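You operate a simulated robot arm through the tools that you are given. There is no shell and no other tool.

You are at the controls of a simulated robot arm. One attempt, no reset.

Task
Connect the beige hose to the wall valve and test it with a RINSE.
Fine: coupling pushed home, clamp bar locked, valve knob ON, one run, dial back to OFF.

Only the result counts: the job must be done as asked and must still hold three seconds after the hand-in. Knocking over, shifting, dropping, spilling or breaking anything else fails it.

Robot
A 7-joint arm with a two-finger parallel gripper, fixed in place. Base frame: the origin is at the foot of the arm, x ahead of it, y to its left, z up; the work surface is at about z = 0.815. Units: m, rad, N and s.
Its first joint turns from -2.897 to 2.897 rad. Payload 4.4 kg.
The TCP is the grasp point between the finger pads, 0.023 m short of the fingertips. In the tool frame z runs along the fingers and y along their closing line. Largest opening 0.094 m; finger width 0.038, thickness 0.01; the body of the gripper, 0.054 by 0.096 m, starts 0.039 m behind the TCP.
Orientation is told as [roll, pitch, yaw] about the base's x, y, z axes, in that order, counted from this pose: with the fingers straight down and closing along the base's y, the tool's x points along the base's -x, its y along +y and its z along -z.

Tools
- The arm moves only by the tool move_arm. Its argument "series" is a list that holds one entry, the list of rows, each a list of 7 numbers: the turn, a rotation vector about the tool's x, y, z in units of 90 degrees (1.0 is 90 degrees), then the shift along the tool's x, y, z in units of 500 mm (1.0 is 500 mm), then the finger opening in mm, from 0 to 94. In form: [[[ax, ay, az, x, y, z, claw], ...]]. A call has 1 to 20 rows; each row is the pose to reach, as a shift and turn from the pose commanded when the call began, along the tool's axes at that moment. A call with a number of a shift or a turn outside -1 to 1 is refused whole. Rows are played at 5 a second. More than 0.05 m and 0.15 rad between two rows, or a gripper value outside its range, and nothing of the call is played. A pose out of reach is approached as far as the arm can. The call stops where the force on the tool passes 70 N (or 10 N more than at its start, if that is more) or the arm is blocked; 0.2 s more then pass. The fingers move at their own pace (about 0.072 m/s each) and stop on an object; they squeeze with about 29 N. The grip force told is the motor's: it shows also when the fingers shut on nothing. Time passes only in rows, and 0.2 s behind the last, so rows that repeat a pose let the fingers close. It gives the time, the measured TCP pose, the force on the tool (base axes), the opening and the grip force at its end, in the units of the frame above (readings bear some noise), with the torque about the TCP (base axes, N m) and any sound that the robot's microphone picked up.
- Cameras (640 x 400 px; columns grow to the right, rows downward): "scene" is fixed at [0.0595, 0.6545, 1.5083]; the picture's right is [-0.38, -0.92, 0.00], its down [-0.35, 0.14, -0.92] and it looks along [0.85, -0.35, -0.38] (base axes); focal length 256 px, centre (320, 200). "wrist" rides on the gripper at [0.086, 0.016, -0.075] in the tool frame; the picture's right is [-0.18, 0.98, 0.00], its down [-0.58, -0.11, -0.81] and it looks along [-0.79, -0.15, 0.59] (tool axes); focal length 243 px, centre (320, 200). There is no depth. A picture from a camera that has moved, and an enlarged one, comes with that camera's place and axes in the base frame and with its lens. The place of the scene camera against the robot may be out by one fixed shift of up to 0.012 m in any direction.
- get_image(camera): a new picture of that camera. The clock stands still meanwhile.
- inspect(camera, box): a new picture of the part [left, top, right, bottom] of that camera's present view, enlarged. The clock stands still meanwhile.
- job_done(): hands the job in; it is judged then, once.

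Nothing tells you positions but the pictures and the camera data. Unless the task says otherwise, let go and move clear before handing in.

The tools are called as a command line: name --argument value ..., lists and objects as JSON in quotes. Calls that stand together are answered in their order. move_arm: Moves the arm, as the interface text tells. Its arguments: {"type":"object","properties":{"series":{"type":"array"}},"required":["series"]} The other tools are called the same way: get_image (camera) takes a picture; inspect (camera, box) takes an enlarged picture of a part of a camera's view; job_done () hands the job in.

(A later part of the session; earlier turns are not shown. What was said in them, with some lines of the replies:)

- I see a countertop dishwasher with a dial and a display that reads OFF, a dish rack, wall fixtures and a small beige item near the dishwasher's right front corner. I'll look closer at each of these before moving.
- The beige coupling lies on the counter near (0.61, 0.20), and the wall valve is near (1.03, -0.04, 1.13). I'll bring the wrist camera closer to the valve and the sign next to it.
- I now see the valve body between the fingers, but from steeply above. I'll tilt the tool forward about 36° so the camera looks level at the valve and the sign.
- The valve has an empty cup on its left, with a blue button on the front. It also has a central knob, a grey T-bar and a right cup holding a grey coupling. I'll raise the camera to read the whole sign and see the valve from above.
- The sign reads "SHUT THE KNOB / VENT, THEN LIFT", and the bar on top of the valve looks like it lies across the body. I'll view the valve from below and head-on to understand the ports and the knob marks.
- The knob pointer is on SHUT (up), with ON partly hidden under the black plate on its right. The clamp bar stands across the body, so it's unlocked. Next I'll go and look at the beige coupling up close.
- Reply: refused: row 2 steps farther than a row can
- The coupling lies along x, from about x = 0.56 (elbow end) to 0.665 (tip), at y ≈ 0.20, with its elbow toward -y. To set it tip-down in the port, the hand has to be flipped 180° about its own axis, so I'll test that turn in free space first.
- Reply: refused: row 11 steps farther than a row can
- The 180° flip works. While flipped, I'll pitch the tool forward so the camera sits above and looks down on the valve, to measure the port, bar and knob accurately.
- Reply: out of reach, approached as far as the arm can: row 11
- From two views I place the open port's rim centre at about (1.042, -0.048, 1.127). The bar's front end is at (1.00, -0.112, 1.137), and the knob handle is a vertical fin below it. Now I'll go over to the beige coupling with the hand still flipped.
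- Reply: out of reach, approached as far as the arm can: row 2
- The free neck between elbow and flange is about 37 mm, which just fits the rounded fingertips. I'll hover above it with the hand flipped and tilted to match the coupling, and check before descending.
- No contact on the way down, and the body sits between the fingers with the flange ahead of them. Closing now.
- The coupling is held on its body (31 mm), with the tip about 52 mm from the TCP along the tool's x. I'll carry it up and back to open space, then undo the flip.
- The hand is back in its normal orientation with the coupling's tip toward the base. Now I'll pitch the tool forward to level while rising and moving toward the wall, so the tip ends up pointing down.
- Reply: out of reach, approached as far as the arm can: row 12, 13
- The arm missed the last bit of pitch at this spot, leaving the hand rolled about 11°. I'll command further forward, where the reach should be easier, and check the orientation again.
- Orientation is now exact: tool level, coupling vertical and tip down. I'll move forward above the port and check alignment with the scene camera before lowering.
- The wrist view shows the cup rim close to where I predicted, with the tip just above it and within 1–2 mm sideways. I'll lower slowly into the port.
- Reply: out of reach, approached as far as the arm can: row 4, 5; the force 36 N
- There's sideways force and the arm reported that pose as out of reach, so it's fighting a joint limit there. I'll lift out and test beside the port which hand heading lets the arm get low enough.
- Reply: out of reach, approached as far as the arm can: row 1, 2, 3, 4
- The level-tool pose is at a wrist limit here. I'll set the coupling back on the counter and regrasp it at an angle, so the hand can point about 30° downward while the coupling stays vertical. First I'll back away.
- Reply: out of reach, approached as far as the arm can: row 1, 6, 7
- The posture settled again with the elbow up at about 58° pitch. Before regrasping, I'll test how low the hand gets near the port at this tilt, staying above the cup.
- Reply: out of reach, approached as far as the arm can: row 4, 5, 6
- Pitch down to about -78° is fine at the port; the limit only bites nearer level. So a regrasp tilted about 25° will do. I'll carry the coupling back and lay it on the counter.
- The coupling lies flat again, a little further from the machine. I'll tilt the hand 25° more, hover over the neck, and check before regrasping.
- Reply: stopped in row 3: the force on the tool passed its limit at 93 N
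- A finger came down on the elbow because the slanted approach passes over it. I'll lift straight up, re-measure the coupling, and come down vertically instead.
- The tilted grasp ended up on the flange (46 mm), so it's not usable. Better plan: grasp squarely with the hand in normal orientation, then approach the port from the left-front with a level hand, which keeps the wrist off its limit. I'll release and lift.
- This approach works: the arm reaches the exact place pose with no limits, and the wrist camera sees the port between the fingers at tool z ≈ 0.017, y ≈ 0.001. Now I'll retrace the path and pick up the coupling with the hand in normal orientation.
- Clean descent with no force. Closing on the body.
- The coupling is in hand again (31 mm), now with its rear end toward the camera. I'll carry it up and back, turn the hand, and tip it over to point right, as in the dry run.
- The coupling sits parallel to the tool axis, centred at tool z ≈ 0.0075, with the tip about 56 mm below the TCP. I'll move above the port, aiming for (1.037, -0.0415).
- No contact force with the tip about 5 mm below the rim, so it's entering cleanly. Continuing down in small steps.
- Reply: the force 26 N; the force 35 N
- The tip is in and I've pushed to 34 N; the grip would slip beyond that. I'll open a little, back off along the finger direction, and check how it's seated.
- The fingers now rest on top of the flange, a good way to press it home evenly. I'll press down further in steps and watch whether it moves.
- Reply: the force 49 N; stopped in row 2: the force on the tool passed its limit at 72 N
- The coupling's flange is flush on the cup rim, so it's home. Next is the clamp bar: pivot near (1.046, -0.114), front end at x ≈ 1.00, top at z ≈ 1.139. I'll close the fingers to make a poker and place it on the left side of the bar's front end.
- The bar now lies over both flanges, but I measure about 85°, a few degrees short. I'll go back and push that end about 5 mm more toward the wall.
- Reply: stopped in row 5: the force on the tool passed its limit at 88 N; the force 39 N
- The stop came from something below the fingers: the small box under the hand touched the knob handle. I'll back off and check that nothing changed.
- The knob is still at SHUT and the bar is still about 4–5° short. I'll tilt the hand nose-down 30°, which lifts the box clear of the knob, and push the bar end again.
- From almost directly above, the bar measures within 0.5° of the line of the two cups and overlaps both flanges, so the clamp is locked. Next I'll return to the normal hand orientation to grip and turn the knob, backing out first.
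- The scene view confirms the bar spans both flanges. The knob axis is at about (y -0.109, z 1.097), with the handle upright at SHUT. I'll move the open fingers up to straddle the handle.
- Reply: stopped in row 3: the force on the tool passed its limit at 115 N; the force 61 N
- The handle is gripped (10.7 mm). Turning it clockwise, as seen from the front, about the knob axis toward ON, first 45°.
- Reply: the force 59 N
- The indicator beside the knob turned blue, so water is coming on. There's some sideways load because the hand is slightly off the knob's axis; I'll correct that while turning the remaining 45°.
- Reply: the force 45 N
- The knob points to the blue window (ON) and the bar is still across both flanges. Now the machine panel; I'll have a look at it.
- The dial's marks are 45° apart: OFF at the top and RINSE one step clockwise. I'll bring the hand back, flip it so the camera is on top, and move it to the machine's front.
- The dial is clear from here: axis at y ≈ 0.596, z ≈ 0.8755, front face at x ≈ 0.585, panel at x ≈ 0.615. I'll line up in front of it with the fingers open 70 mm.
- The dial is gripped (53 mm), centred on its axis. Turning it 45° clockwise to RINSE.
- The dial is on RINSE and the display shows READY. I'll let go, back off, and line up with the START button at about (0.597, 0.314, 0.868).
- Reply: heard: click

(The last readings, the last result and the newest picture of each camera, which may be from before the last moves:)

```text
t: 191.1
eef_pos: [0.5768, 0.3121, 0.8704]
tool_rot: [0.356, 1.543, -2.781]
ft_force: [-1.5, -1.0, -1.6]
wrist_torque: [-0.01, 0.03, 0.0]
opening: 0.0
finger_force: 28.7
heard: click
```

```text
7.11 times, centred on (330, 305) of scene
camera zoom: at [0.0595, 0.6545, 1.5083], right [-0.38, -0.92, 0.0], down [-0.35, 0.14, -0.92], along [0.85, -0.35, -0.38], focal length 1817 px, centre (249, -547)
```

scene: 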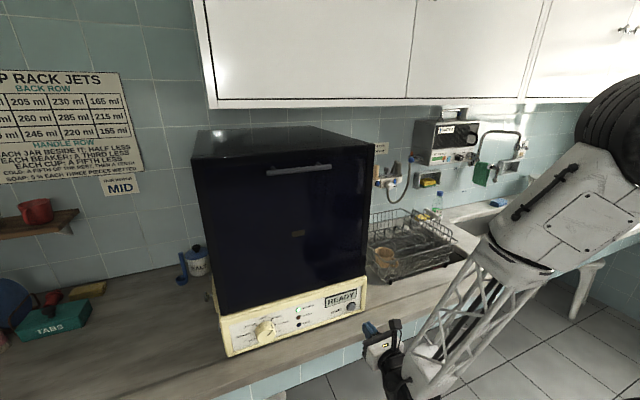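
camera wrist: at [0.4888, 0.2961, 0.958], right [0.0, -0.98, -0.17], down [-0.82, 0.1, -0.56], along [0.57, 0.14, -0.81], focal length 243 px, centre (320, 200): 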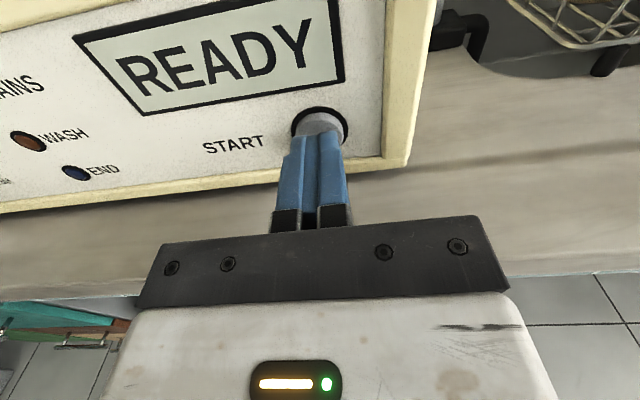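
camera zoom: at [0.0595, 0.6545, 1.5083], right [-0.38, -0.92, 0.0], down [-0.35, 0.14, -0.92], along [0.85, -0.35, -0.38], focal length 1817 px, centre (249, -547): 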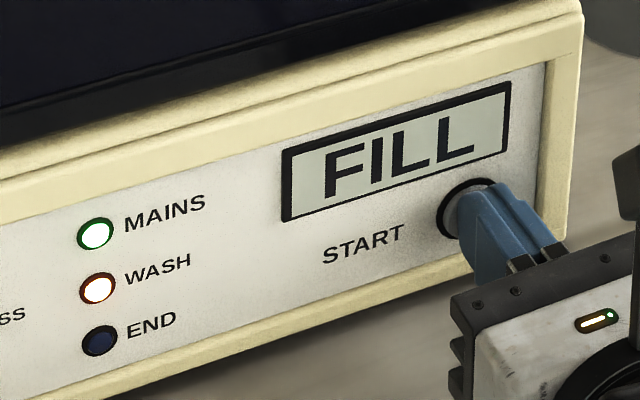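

A click was heard; the display shows FILL and WASH is lit, so the run has started. I'll back straight off the button and watch.

move_arm --series '[[[0, 0, 0, 0, 0, -0.05, 0], [0, 0, 0, 0, 0, -0.12, 0], [0, 0, 0, 0, 0, -0.19, 0], [0, 0, 0, 0, 0, -0.19, 0]]]'

inspect --camera "scene" --box '[215, 275, 375, 360]'

inspect --camera "scene" --box '[365, 145, 425, 205]'

```text
t: 192.1
eef_pos: [0.4809, 0.3118, 0.8716]
tool_rot: [0.356, 1.544, -2.78]
ft_force: [0.5, -0.2, 0.4]
wrist_torque: [-0.01, -0.02, -0.01]
opening: 0.0
finger_force: 28.9
```

```text
4.00 times, centred on (295, 318) of scene
camera zoom: at [0.0595, 0.6545, 1.5083], right [-0.38, -0.92, 0.0], down [-0.35, 0.14, -0.92], along [0.85, -0.35, -0.38], focal length 1022 px, centre (420, -270)
```

zoom: 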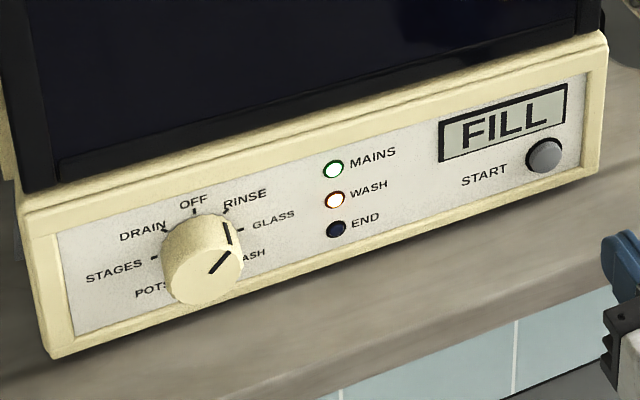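

```text
6.67 times, centred on (395, 175) of scene
camera zoom: at [0.0595, 0.6545, 1.5083], right [-0.38, -0.92, 0.0], down [-0.35, 0.14, -0.92], along [0.85, -0.35, -0.38], focal length 1704 px, centre (-180, 367)
```

zoom: 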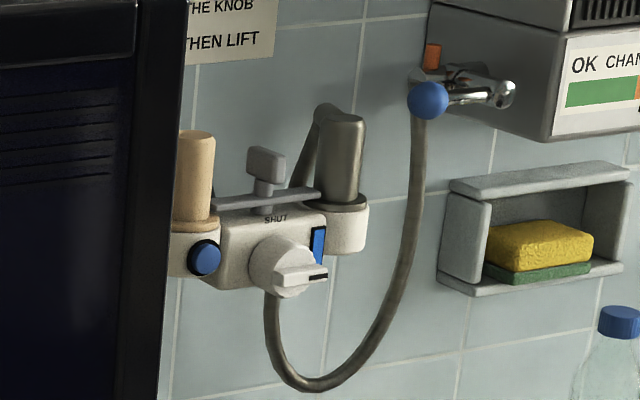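

move_arm --series '[[[0, 0, 0, 0.006, -0.08, 0, 20], [0, 0, 0, 0.012, -0.16, 0, 40], [0, 0, 0, 0.018, -0.24, 0, 60], [0, 0, 0, 0.024, -0.32, 0, 70], [0, 0, 0, 0.03, -0.4, 0, 70], [0, 0, 0, 0.036, -0.48, 0, 70], [0, 0, 0, 0.0406, -0.56, 0.001, 70], [0, 0, 0, 0.0406, -0.56, 0.001, 70], [0, 0, 0, 0.0406, -0.56, 0.001, 70], [0, 0, 0, 0.0406, -0.56, 0.001, 70], [0, 0, 0, 0.0406, -0.56, 0.001, 70], [0, 0, 0, 0.0406, -0.56, 0.001, 70], [0, 0, 0, 0.0406, -0.56, 0.001, 70], [0, 0, 0, 0.0406, -0.56, 0.001, 70], [0, 0, 0, 0.0406, -0.56, 0.001, 70], [0, 0, 0, 0.0406, -0.56, 0.001, 70], [0, 0, 0, 0.0406, -0.56, 0.001, 70], [0, 0, 0, 0.0406, -0.56, 0.001, 70], [0, 0, 0, 0.0406, -0.56, 0.001, 70], [0, 0, 0, 0.0406, -0.56, 0.001, 70]]]'

inspect --camera "scene" --box '[215, 275, 375, 360]'

get_image --camera "wrist"

```text
t: 196.3
eef_pos: [0.4799, 0.5923, 0.8917]
tool_rot: [0.355, 1.543, -2.781]
ft_force: [-0.3, 0.1, -1.0]
wrist_torque: [0.02, 0.03, 0.06]
opening: 0.0697
finger_force: 0.1
```

```text
4.00 times, centred on (295, 318) of scene
camera zoom: at [0.0595, 0.6545, 1.5083], right [-0.38, -0.92, 0.0], down [-0.35, 0.14, -0.92], along [0.85, -0.35, -0.38], focal length 1022 px, centre (420, -270)
```

zoom: 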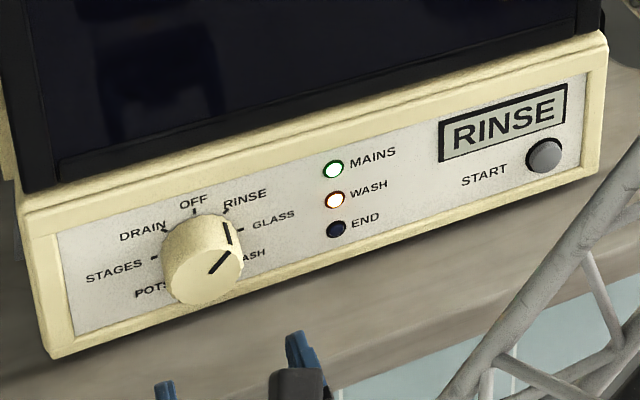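

```text
taken
camera wrist: at [0.4089, 0.5764, 0.9784], right [0.0, -0.98, -0.17], down [-0.82, 0.1, -0.56], along [0.57, 0.14, -0.81], focal length 243 px, centre (320, 200)
```

wrist: 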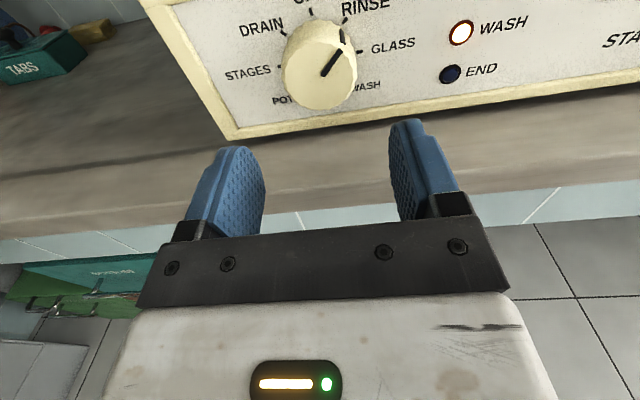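

The display now reads RINSE with WASH lit, so the run is going on. I'll wait without touching anything.

move_arm --series '[[[0, 0, 0, 0, 0, 0, 70], [0, 0, 0, 0, 0, 0, 70], [0, 0, 0, 0, 0, 0, 70], [0, 0, 0, 0, 0, 0, 70], [0, 0, 0, 0, 0, 0, 70], [0, 0, 0, 0, 0, 0, 70], [0, 0, 0, 0, 0, 0, 70], [0, 0, 0, 0, 0, 0, 70], [0, 0, 0, 0, 0, 0, 70], [0, 0, 0, 0, 0, 0, 70], [0, 0, 0, 0, 0, 0, 70], [0, 0, 0, 0, 0, 0, 70], [0, 0, 0, 0, 0, 0, 70], [0, 0, 0, 0, 0, 0, 70], [0, 0, 0, 0, 0, 0, 70], [0, 0, 0, 0, 0, 0, 70], [0, 0, 0, 0, 0, 0, 70], [0, 0, 0, 0, 0, 0, 70], [0, 0, 0, 0, 0, 0, 70], [0, 0, 0, 0, 0, 0, 70]]]'

inspect --camera "scene" --box '[215, 275, 375, 360]'

```text
t: 200.5
eef_pos: [0.4804, 0.5903, 0.8912]
tool_rot: [0.357, 1.543, -2.78]
ft_force: [0.3, -0.8, 0.3]
wrist_torque: [-0.04, -0.02, -0.01]
opening: 0.0701
finger_force: 0.0
```

```text
4.00 times, centred on (295, 318) of scene
camera zoom: at [0.0595, 0.6545, 1.5083], right [-0.38, -0.92, 0.0], down [-0.35, 0.14, -0.92], along [0.85, -0.35, -0.38], focal length 1022 px, centre (420, -270)
```

zoom: 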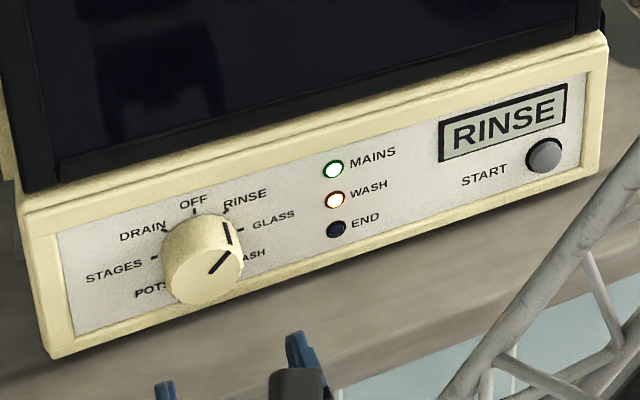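

The machine is still rinsing; waiting on.

move_arm --series '[[[0, 0, 0, 0, 0, 0, 70], [0, 0, 0, 0, 0, 0, 70], [0, 0, 0, 0, 0, 0, 70], [0, 0, 0, 0, 0, 0, 70], [0, 0, 0, 0, 0, 0, 70], [0, 0, 0, 0, 0, 0, 70], [0, 0, 0, 0, 0, 0, 70], [0, 0, 0, 0, 0, 0, 70], [0, 0, 0, 0, 0, 0, 70], [0, 0, 0, 0, 0, 0, 70], [0, 0, 0, 0, 0, 0, 70], [0, 0, 0, 0, 0, 0, 70], [0, 0, 0, 0, 0, 0, 70], [0, 0, 0, 0, 0, 0, 70], [0, 0, 0, 0, 0, 0, 70], [0, 0, 0, 0, 0, 0, 70], [0, 0, 0, 0, 0, 0, 70], [0, 0, 0, 0, 0, 0, 70], [0, 0, 0, 0, 0, 0, 70], [0, 0, 0, 0, 0, 0, 70]]]'

inspect --camera "scene" --box '[215, 275, 375, 360]'

```text
t: 204.7
eef_pos: [0.4804, 0.592, 0.8916]
tool_rot: [0.353, 1.543, -2.782]
ft_force: [0.0, 0.4, -0.7]
wrist_torque: [0.02, 0.0, -0.01]
opening: 0.0701
finger_force: 0.1
```

```text
4.00 times, centred on (295, 318) of scene
camera zoom: at [0.0595, 0.6545, 1.5083], right [-0.38, -0.92, 0.0], down [-0.35, 0.14, -0.92], along [0.85, -0.35, -0.38], focal length 1022 px, centre (420, -270)
```

zoom: 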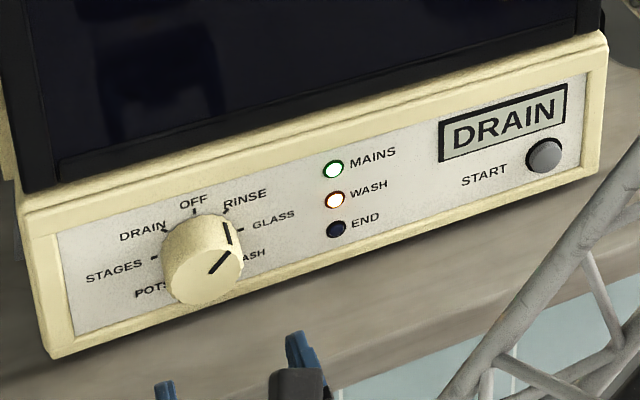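

Now it's at DRAIN, the last stage. Waiting for END.

move_arm --series '[[[0, 0, 0, 0, 0, 0, 70], [0, 0, 0, 0, 0, 0, 70], [0, 0, 0, 0, 0, 0, 70], [0, 0, 0, 0, 0, 0, 70], [0, 0, 0, 0, 0, 0, 70], [0, 0, 0, 0, 0, 0, 70], [0, 0, 0, 0, 0, 0, 70], [0, 0, 0, 0, 0, 0, 70], [0, 0, 0, 0, 0, 0, 70], [0, 0, 0, 0, 0, 0, 70], [0, 0, 0, 0, 0, 0, 70], [0, 0, 0, 0, 0, 0, 70], [0, 0, 0, 0, 0, 0, 70], [0, 0, 0, 0, 0, 0, 70], [0, 0, 0, 0, 0, 0, 70]]]'

inspect --camera "scene" --box '[215, 275, 375, 360]'

get_image --camera "scene"

```text
t: 207.9
eef_pos: [0.481, 0.5924, 0.8895]
tool_rot: [0.357, 1.543, -2.78]
ft_force: [-0.4, -0.5, 0.6]
wrist_torque: [0.02, -0.02, -0.04]
opening: 0.0703
finger_force: 0.0
```

```text
4.00 times, centred on (295, 318) of scene
camera zoom: at [0.0595, 0.6545, 1.5083], right [-0.38, -0.92, 0.0], down [-0.35, 0.14, -0.92], along [0.85, -0.35, -0.38], focal length 1022 px, centre (420, -270)
```

zoom: 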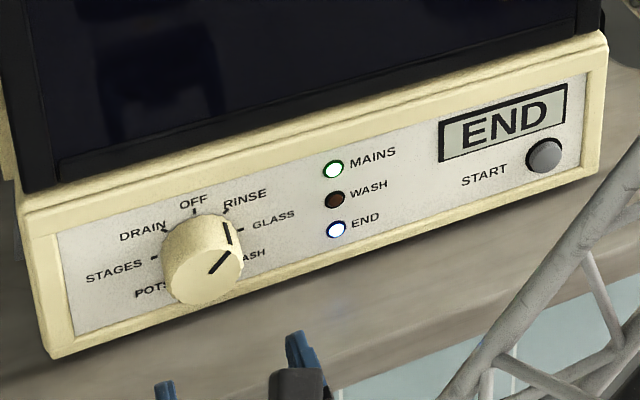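

```text
taken
```

scene: 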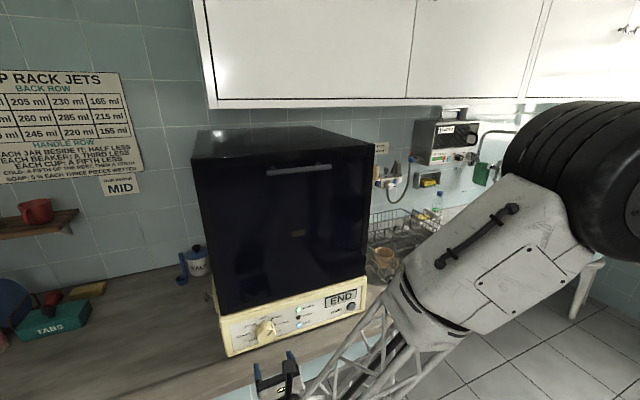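

The run is finished: END is lit. Now I'll grip the dial again and turn it 45° back to OFF.

move_arm --series '[[[0, 0, 0, 0.001, 0, 0.07, 70], [0, 0, 0, 0.002, 0, 0.13, 70], [0, 0, 0, 0.003, 0, 0.17, 70], [0, 0, 0, 0.004, 0, 0.19, 70], [0, 0, 0, 0.004, 0, 0.19, 70], [0, 0, 0, 0.004, 0, 0.19, 58], [0, 0, 0, 0.004, 0, 0.19, 48], [0, 0, 0, 0.004, 0, 0.19, 38], [0, 0, 0, 0.004, 0, 0.19, 38], [0, 0, 0, 0.004, 0, 0.19, 38]]]'

get_image --camera "wrist"

```text
t: 210.1
eef_pos: [0.5758, 0.5934, 0.8892]
tool_rot: [0.349, 1.543, -2.79]
ft_force: [12.9, 22.0, -2.7]
wrist_torque: [0.04, 0.1, 0.6]
opening: 0.0534
finger_force: 44.7
```

```text
taken
camera wrist: at [0.504, 0.5771, 0.9777], right [0.0, -0.98, -0.17], down [-0.82, 0.1, -0.56], along [0.57, 0.14, -0.81], focal length 243 px, centre (320, 200)
```

wrist: 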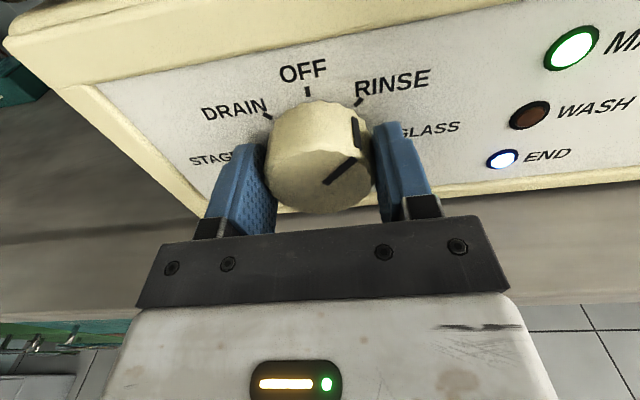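

move_arm --series '[[[-0.001, 0, -0.083, 0, 0, 0, 38], [-0.003, 0, -0.167, 0, 0, 0, 38], [-0.005, 0, -0.25, 0, 0, 0, 38], [-0.007, 0, -0.333, 0, 0, 0, 38], [-0.009, 0, -0.417, 0, 0, 0, 38], [-0.012, 0, -0.5, 0, 0, 0, 38], [-0.012, 0, -0.5, 0, 0, 0, 38]]]'

get_image --camera "wrist"

inspect --camera "scene" --box '[215, 275, 375, 360]'

```text
t: 211.7
eef_pos: [0.5752, 0.5933, 0.8886]
tool_rot: [1.544, 0.774, -1.6]
ft_force: [6.6, 44.1, -8.4]
wrist_torque: [-0.01, 0.04, 0.85]
opening: 0.0533
finger_force: 45.0
```

```text
taken
camera wrist: at [0.5034, 0.6446, 0.9624], right [0.0, -0.82, 0.57], down [-0.82, -0.33, -0.47], along [0.57, -0.47, -0.67], focal length 243 px, centre (320, 200)
```

wrist: 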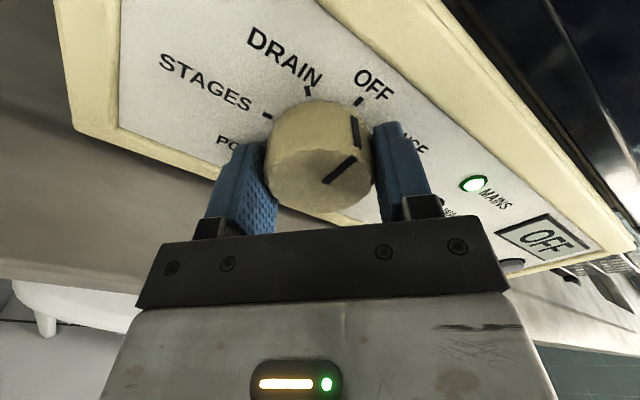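

```text
4.00 times, centred on (295, 318) of scene
camera zoom: at [0.0595, 0.6545, 1.5083], right [-0.38, -0.92, 0.0], down [-0.35, 0.14, -0.92], along [0.85, -0.35, -0.38], focal length 1022 px, centre (420, -270)
```

zoom: 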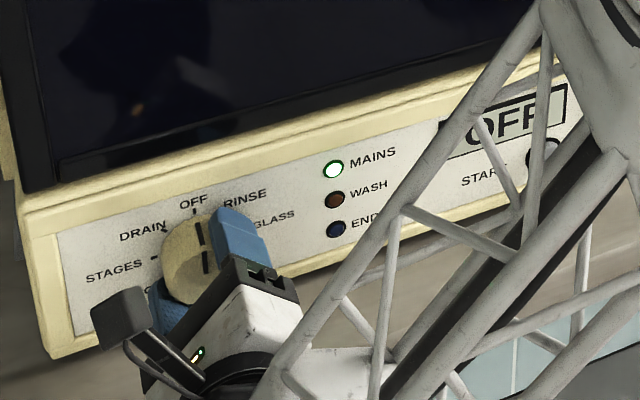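

The dial points at OFF and the display reads OFF. Releasing and moving clear.

move_arm --series '[[[0, 0, 0, 0, 0, 0, 56], [0, 0, 0, 0, 0, 0, 70], [0, 0, 0, 0, 0, 0, 70], [0, 0, 0, 0, 0, -0.07, 70], [0, 0, 0, 0, 0, -0.15, 70], [0, 0, 0, 0, 0, -0.22, 70], [0, 0, 0, 0, 0, -0.22, 70]]]'

inspect --camera "scene" --box '[215, 275, 375, 360]'

get_image --camera "scene"

```text
t: 213.3
eef_pos: [0.4657, 0.5932, 0.8913]
tool_rot: [1.545, 0.775, -1.601]
ft_force: [0.0, 0.7, 0.6]
wrist_torque: [0.04, -0.02, 0.0]
opening: 0.0697
finger_force: 0.1
```

```text
4.00 times, centred on (295, 318) of scene
camera zoom: at [0.0595, 0.6545, 1.5083], right [-0.38, -0.92, 0.0], down [-0.35, 0.14, -0.92], along [0.85, -0.35, -0.38], focal length 1022 px, centre (420, -270)
```

zoom: 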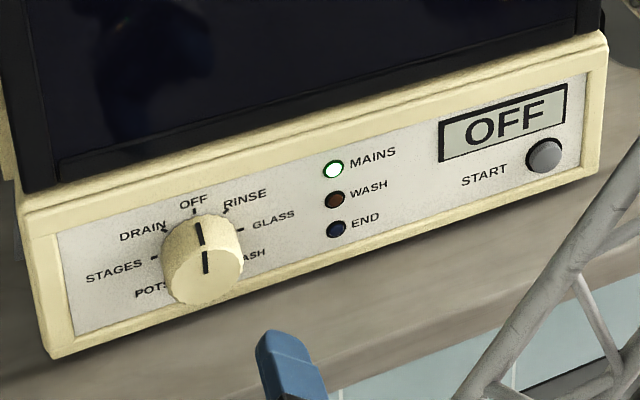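

```text
taken
```

scene: 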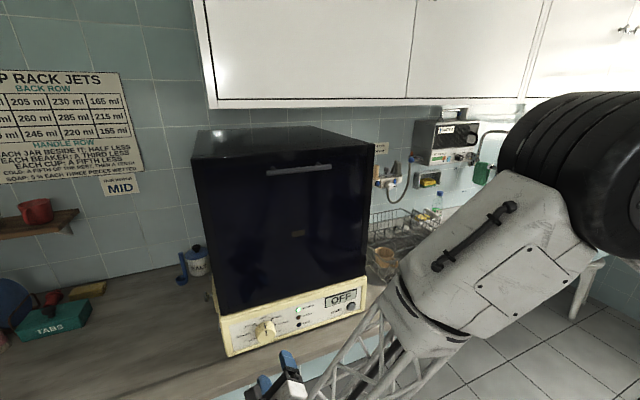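

move_arm --series '[[[0, 0, 0, 0.018, 0.075, -0.017, 70], [0, 0, 0, 0.035, 0.151, -0.033, 70], [0, 0, 0, 0.053, 0.226, -0.05, 70], [0, 0, 0, 0.07, 0.302, -0.067, 70], [0, 0, 0, 0.088, 0.378, -0.083, 70], [0, 0, 0, 0.106, 0.453, -0.1, 70], [0, 0, 0, 0.106, 0.453, -0.1, 70]]]'

get_image --camera "scene"

inspect --camera "scene" --box '[365, 140, 445, 205]'

inspect --camera "scene" --box '[360, 190, 480, 300]'

inspect --camera "scene" --box '[215, 275, 375, 360]'

```text
t: 214.9
eef_pos: [0.4171, 0.4733, 1.0917]
tool_rot: [1.546, 0.775, -1.601]
ft_force: [0.9, -0.7, -0.7]
wrist_torque: [0.02, 0.01, 0.01]
opening: 0.0698
finger_force: 0.1
```

```text
taken
```

scene: 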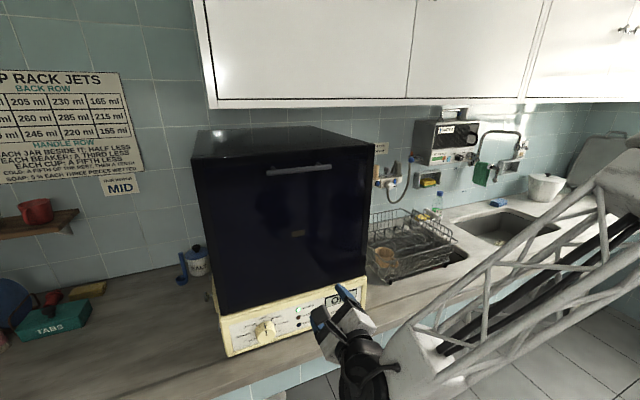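

```text
6.15 times, centred on (405, 172) of scene
camera zoom: at [0.0595, 0.6545, 1.5083], right [-0.38, -0.92, 0.0], down [-0.35, 0.14, -0.92], along [0.85, -0.35, -0.38], focal length 1573 px, centre (-203, 369)
```

zoom: 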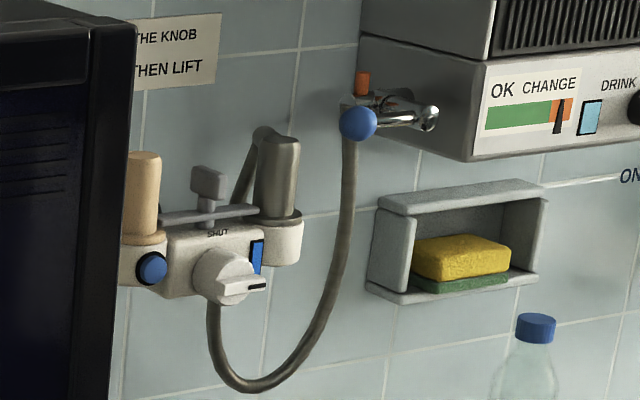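

```text
3.64 times, centred on (420, 245) of scene
camera zoom: at [0.0595, 0.6545, 1.5083], right [-0.38, -0.92, 0.0], down [-0.35, 0.14, -0.92], along [0.85, -0.35, -0.38], focal length 929 px, centre (-44, 36)
```

zoom: 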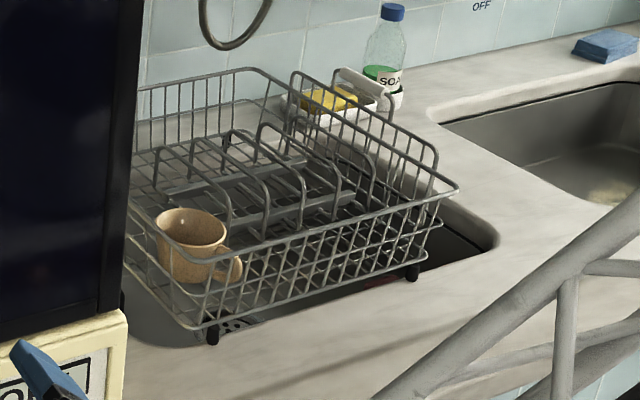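

```text
4.00 times, centred on (295, 318) of scene
camera zoom: at [0.0595, 0.6545, 1.5083], right [-0.38, -0.92, 0.0], down [-0.35, 0.14, -0.92], along [0.85, -0.35, -0.38], focal length 1022 px, centre (420, -270)
```

zoom: 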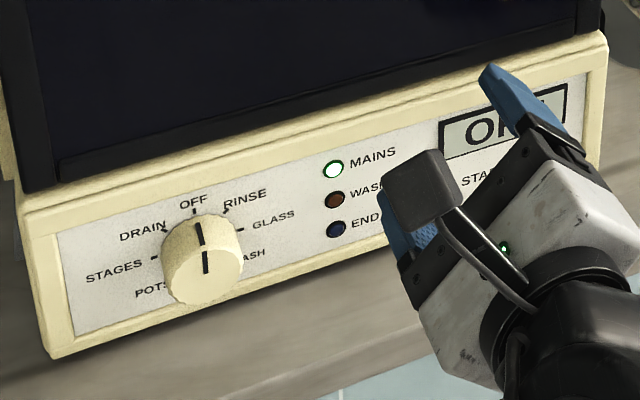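

Everything checks out: the beige coupling is seated, the bar lies across both flanges, and the knob is on ON with the blue indicator lit. One RINSE run finished, the dial and display are on OFF, the mug and rack haven't moved, and the hand is clear. Handing in.

job_done

```text
The job is handed in.
```

I connected the beige hose to the wall valve's open left port, tested it with one RINSE run, and handed the job in. I haven't been told the verdict.

- **Coupling:** pushed home, with its flange flush on the cup rim. I pressed it down to about 70 N.
- **Clamp bar:** turned 90° so it lies across both flanges. From above I measured it within about half a degree of straight.
- **Valve knob:** turned to ON; the indicator beside it changed from black to blue.
- **Run:** one press of START with the dial on RINSE. The display went FILL, RINSE, DRAIN, END.
- **Dial:** back on OFF, and the display reads OFF.

In the last pictures the mug and dish rack were where they started, and I saw no water on the counter or around the valve. The hand was open and clear of everything when I handed in.

Some contacts were harder than intended:
- A finger landed on the coupling's elbow during one regrasp, at about 93 N.
- The small box under the hand bumped the valve knob, at about 88 N.
- The fingertips met the knob's face while lining up to turn it, at about 115 N.

None of these left a change I could see in the pictures.
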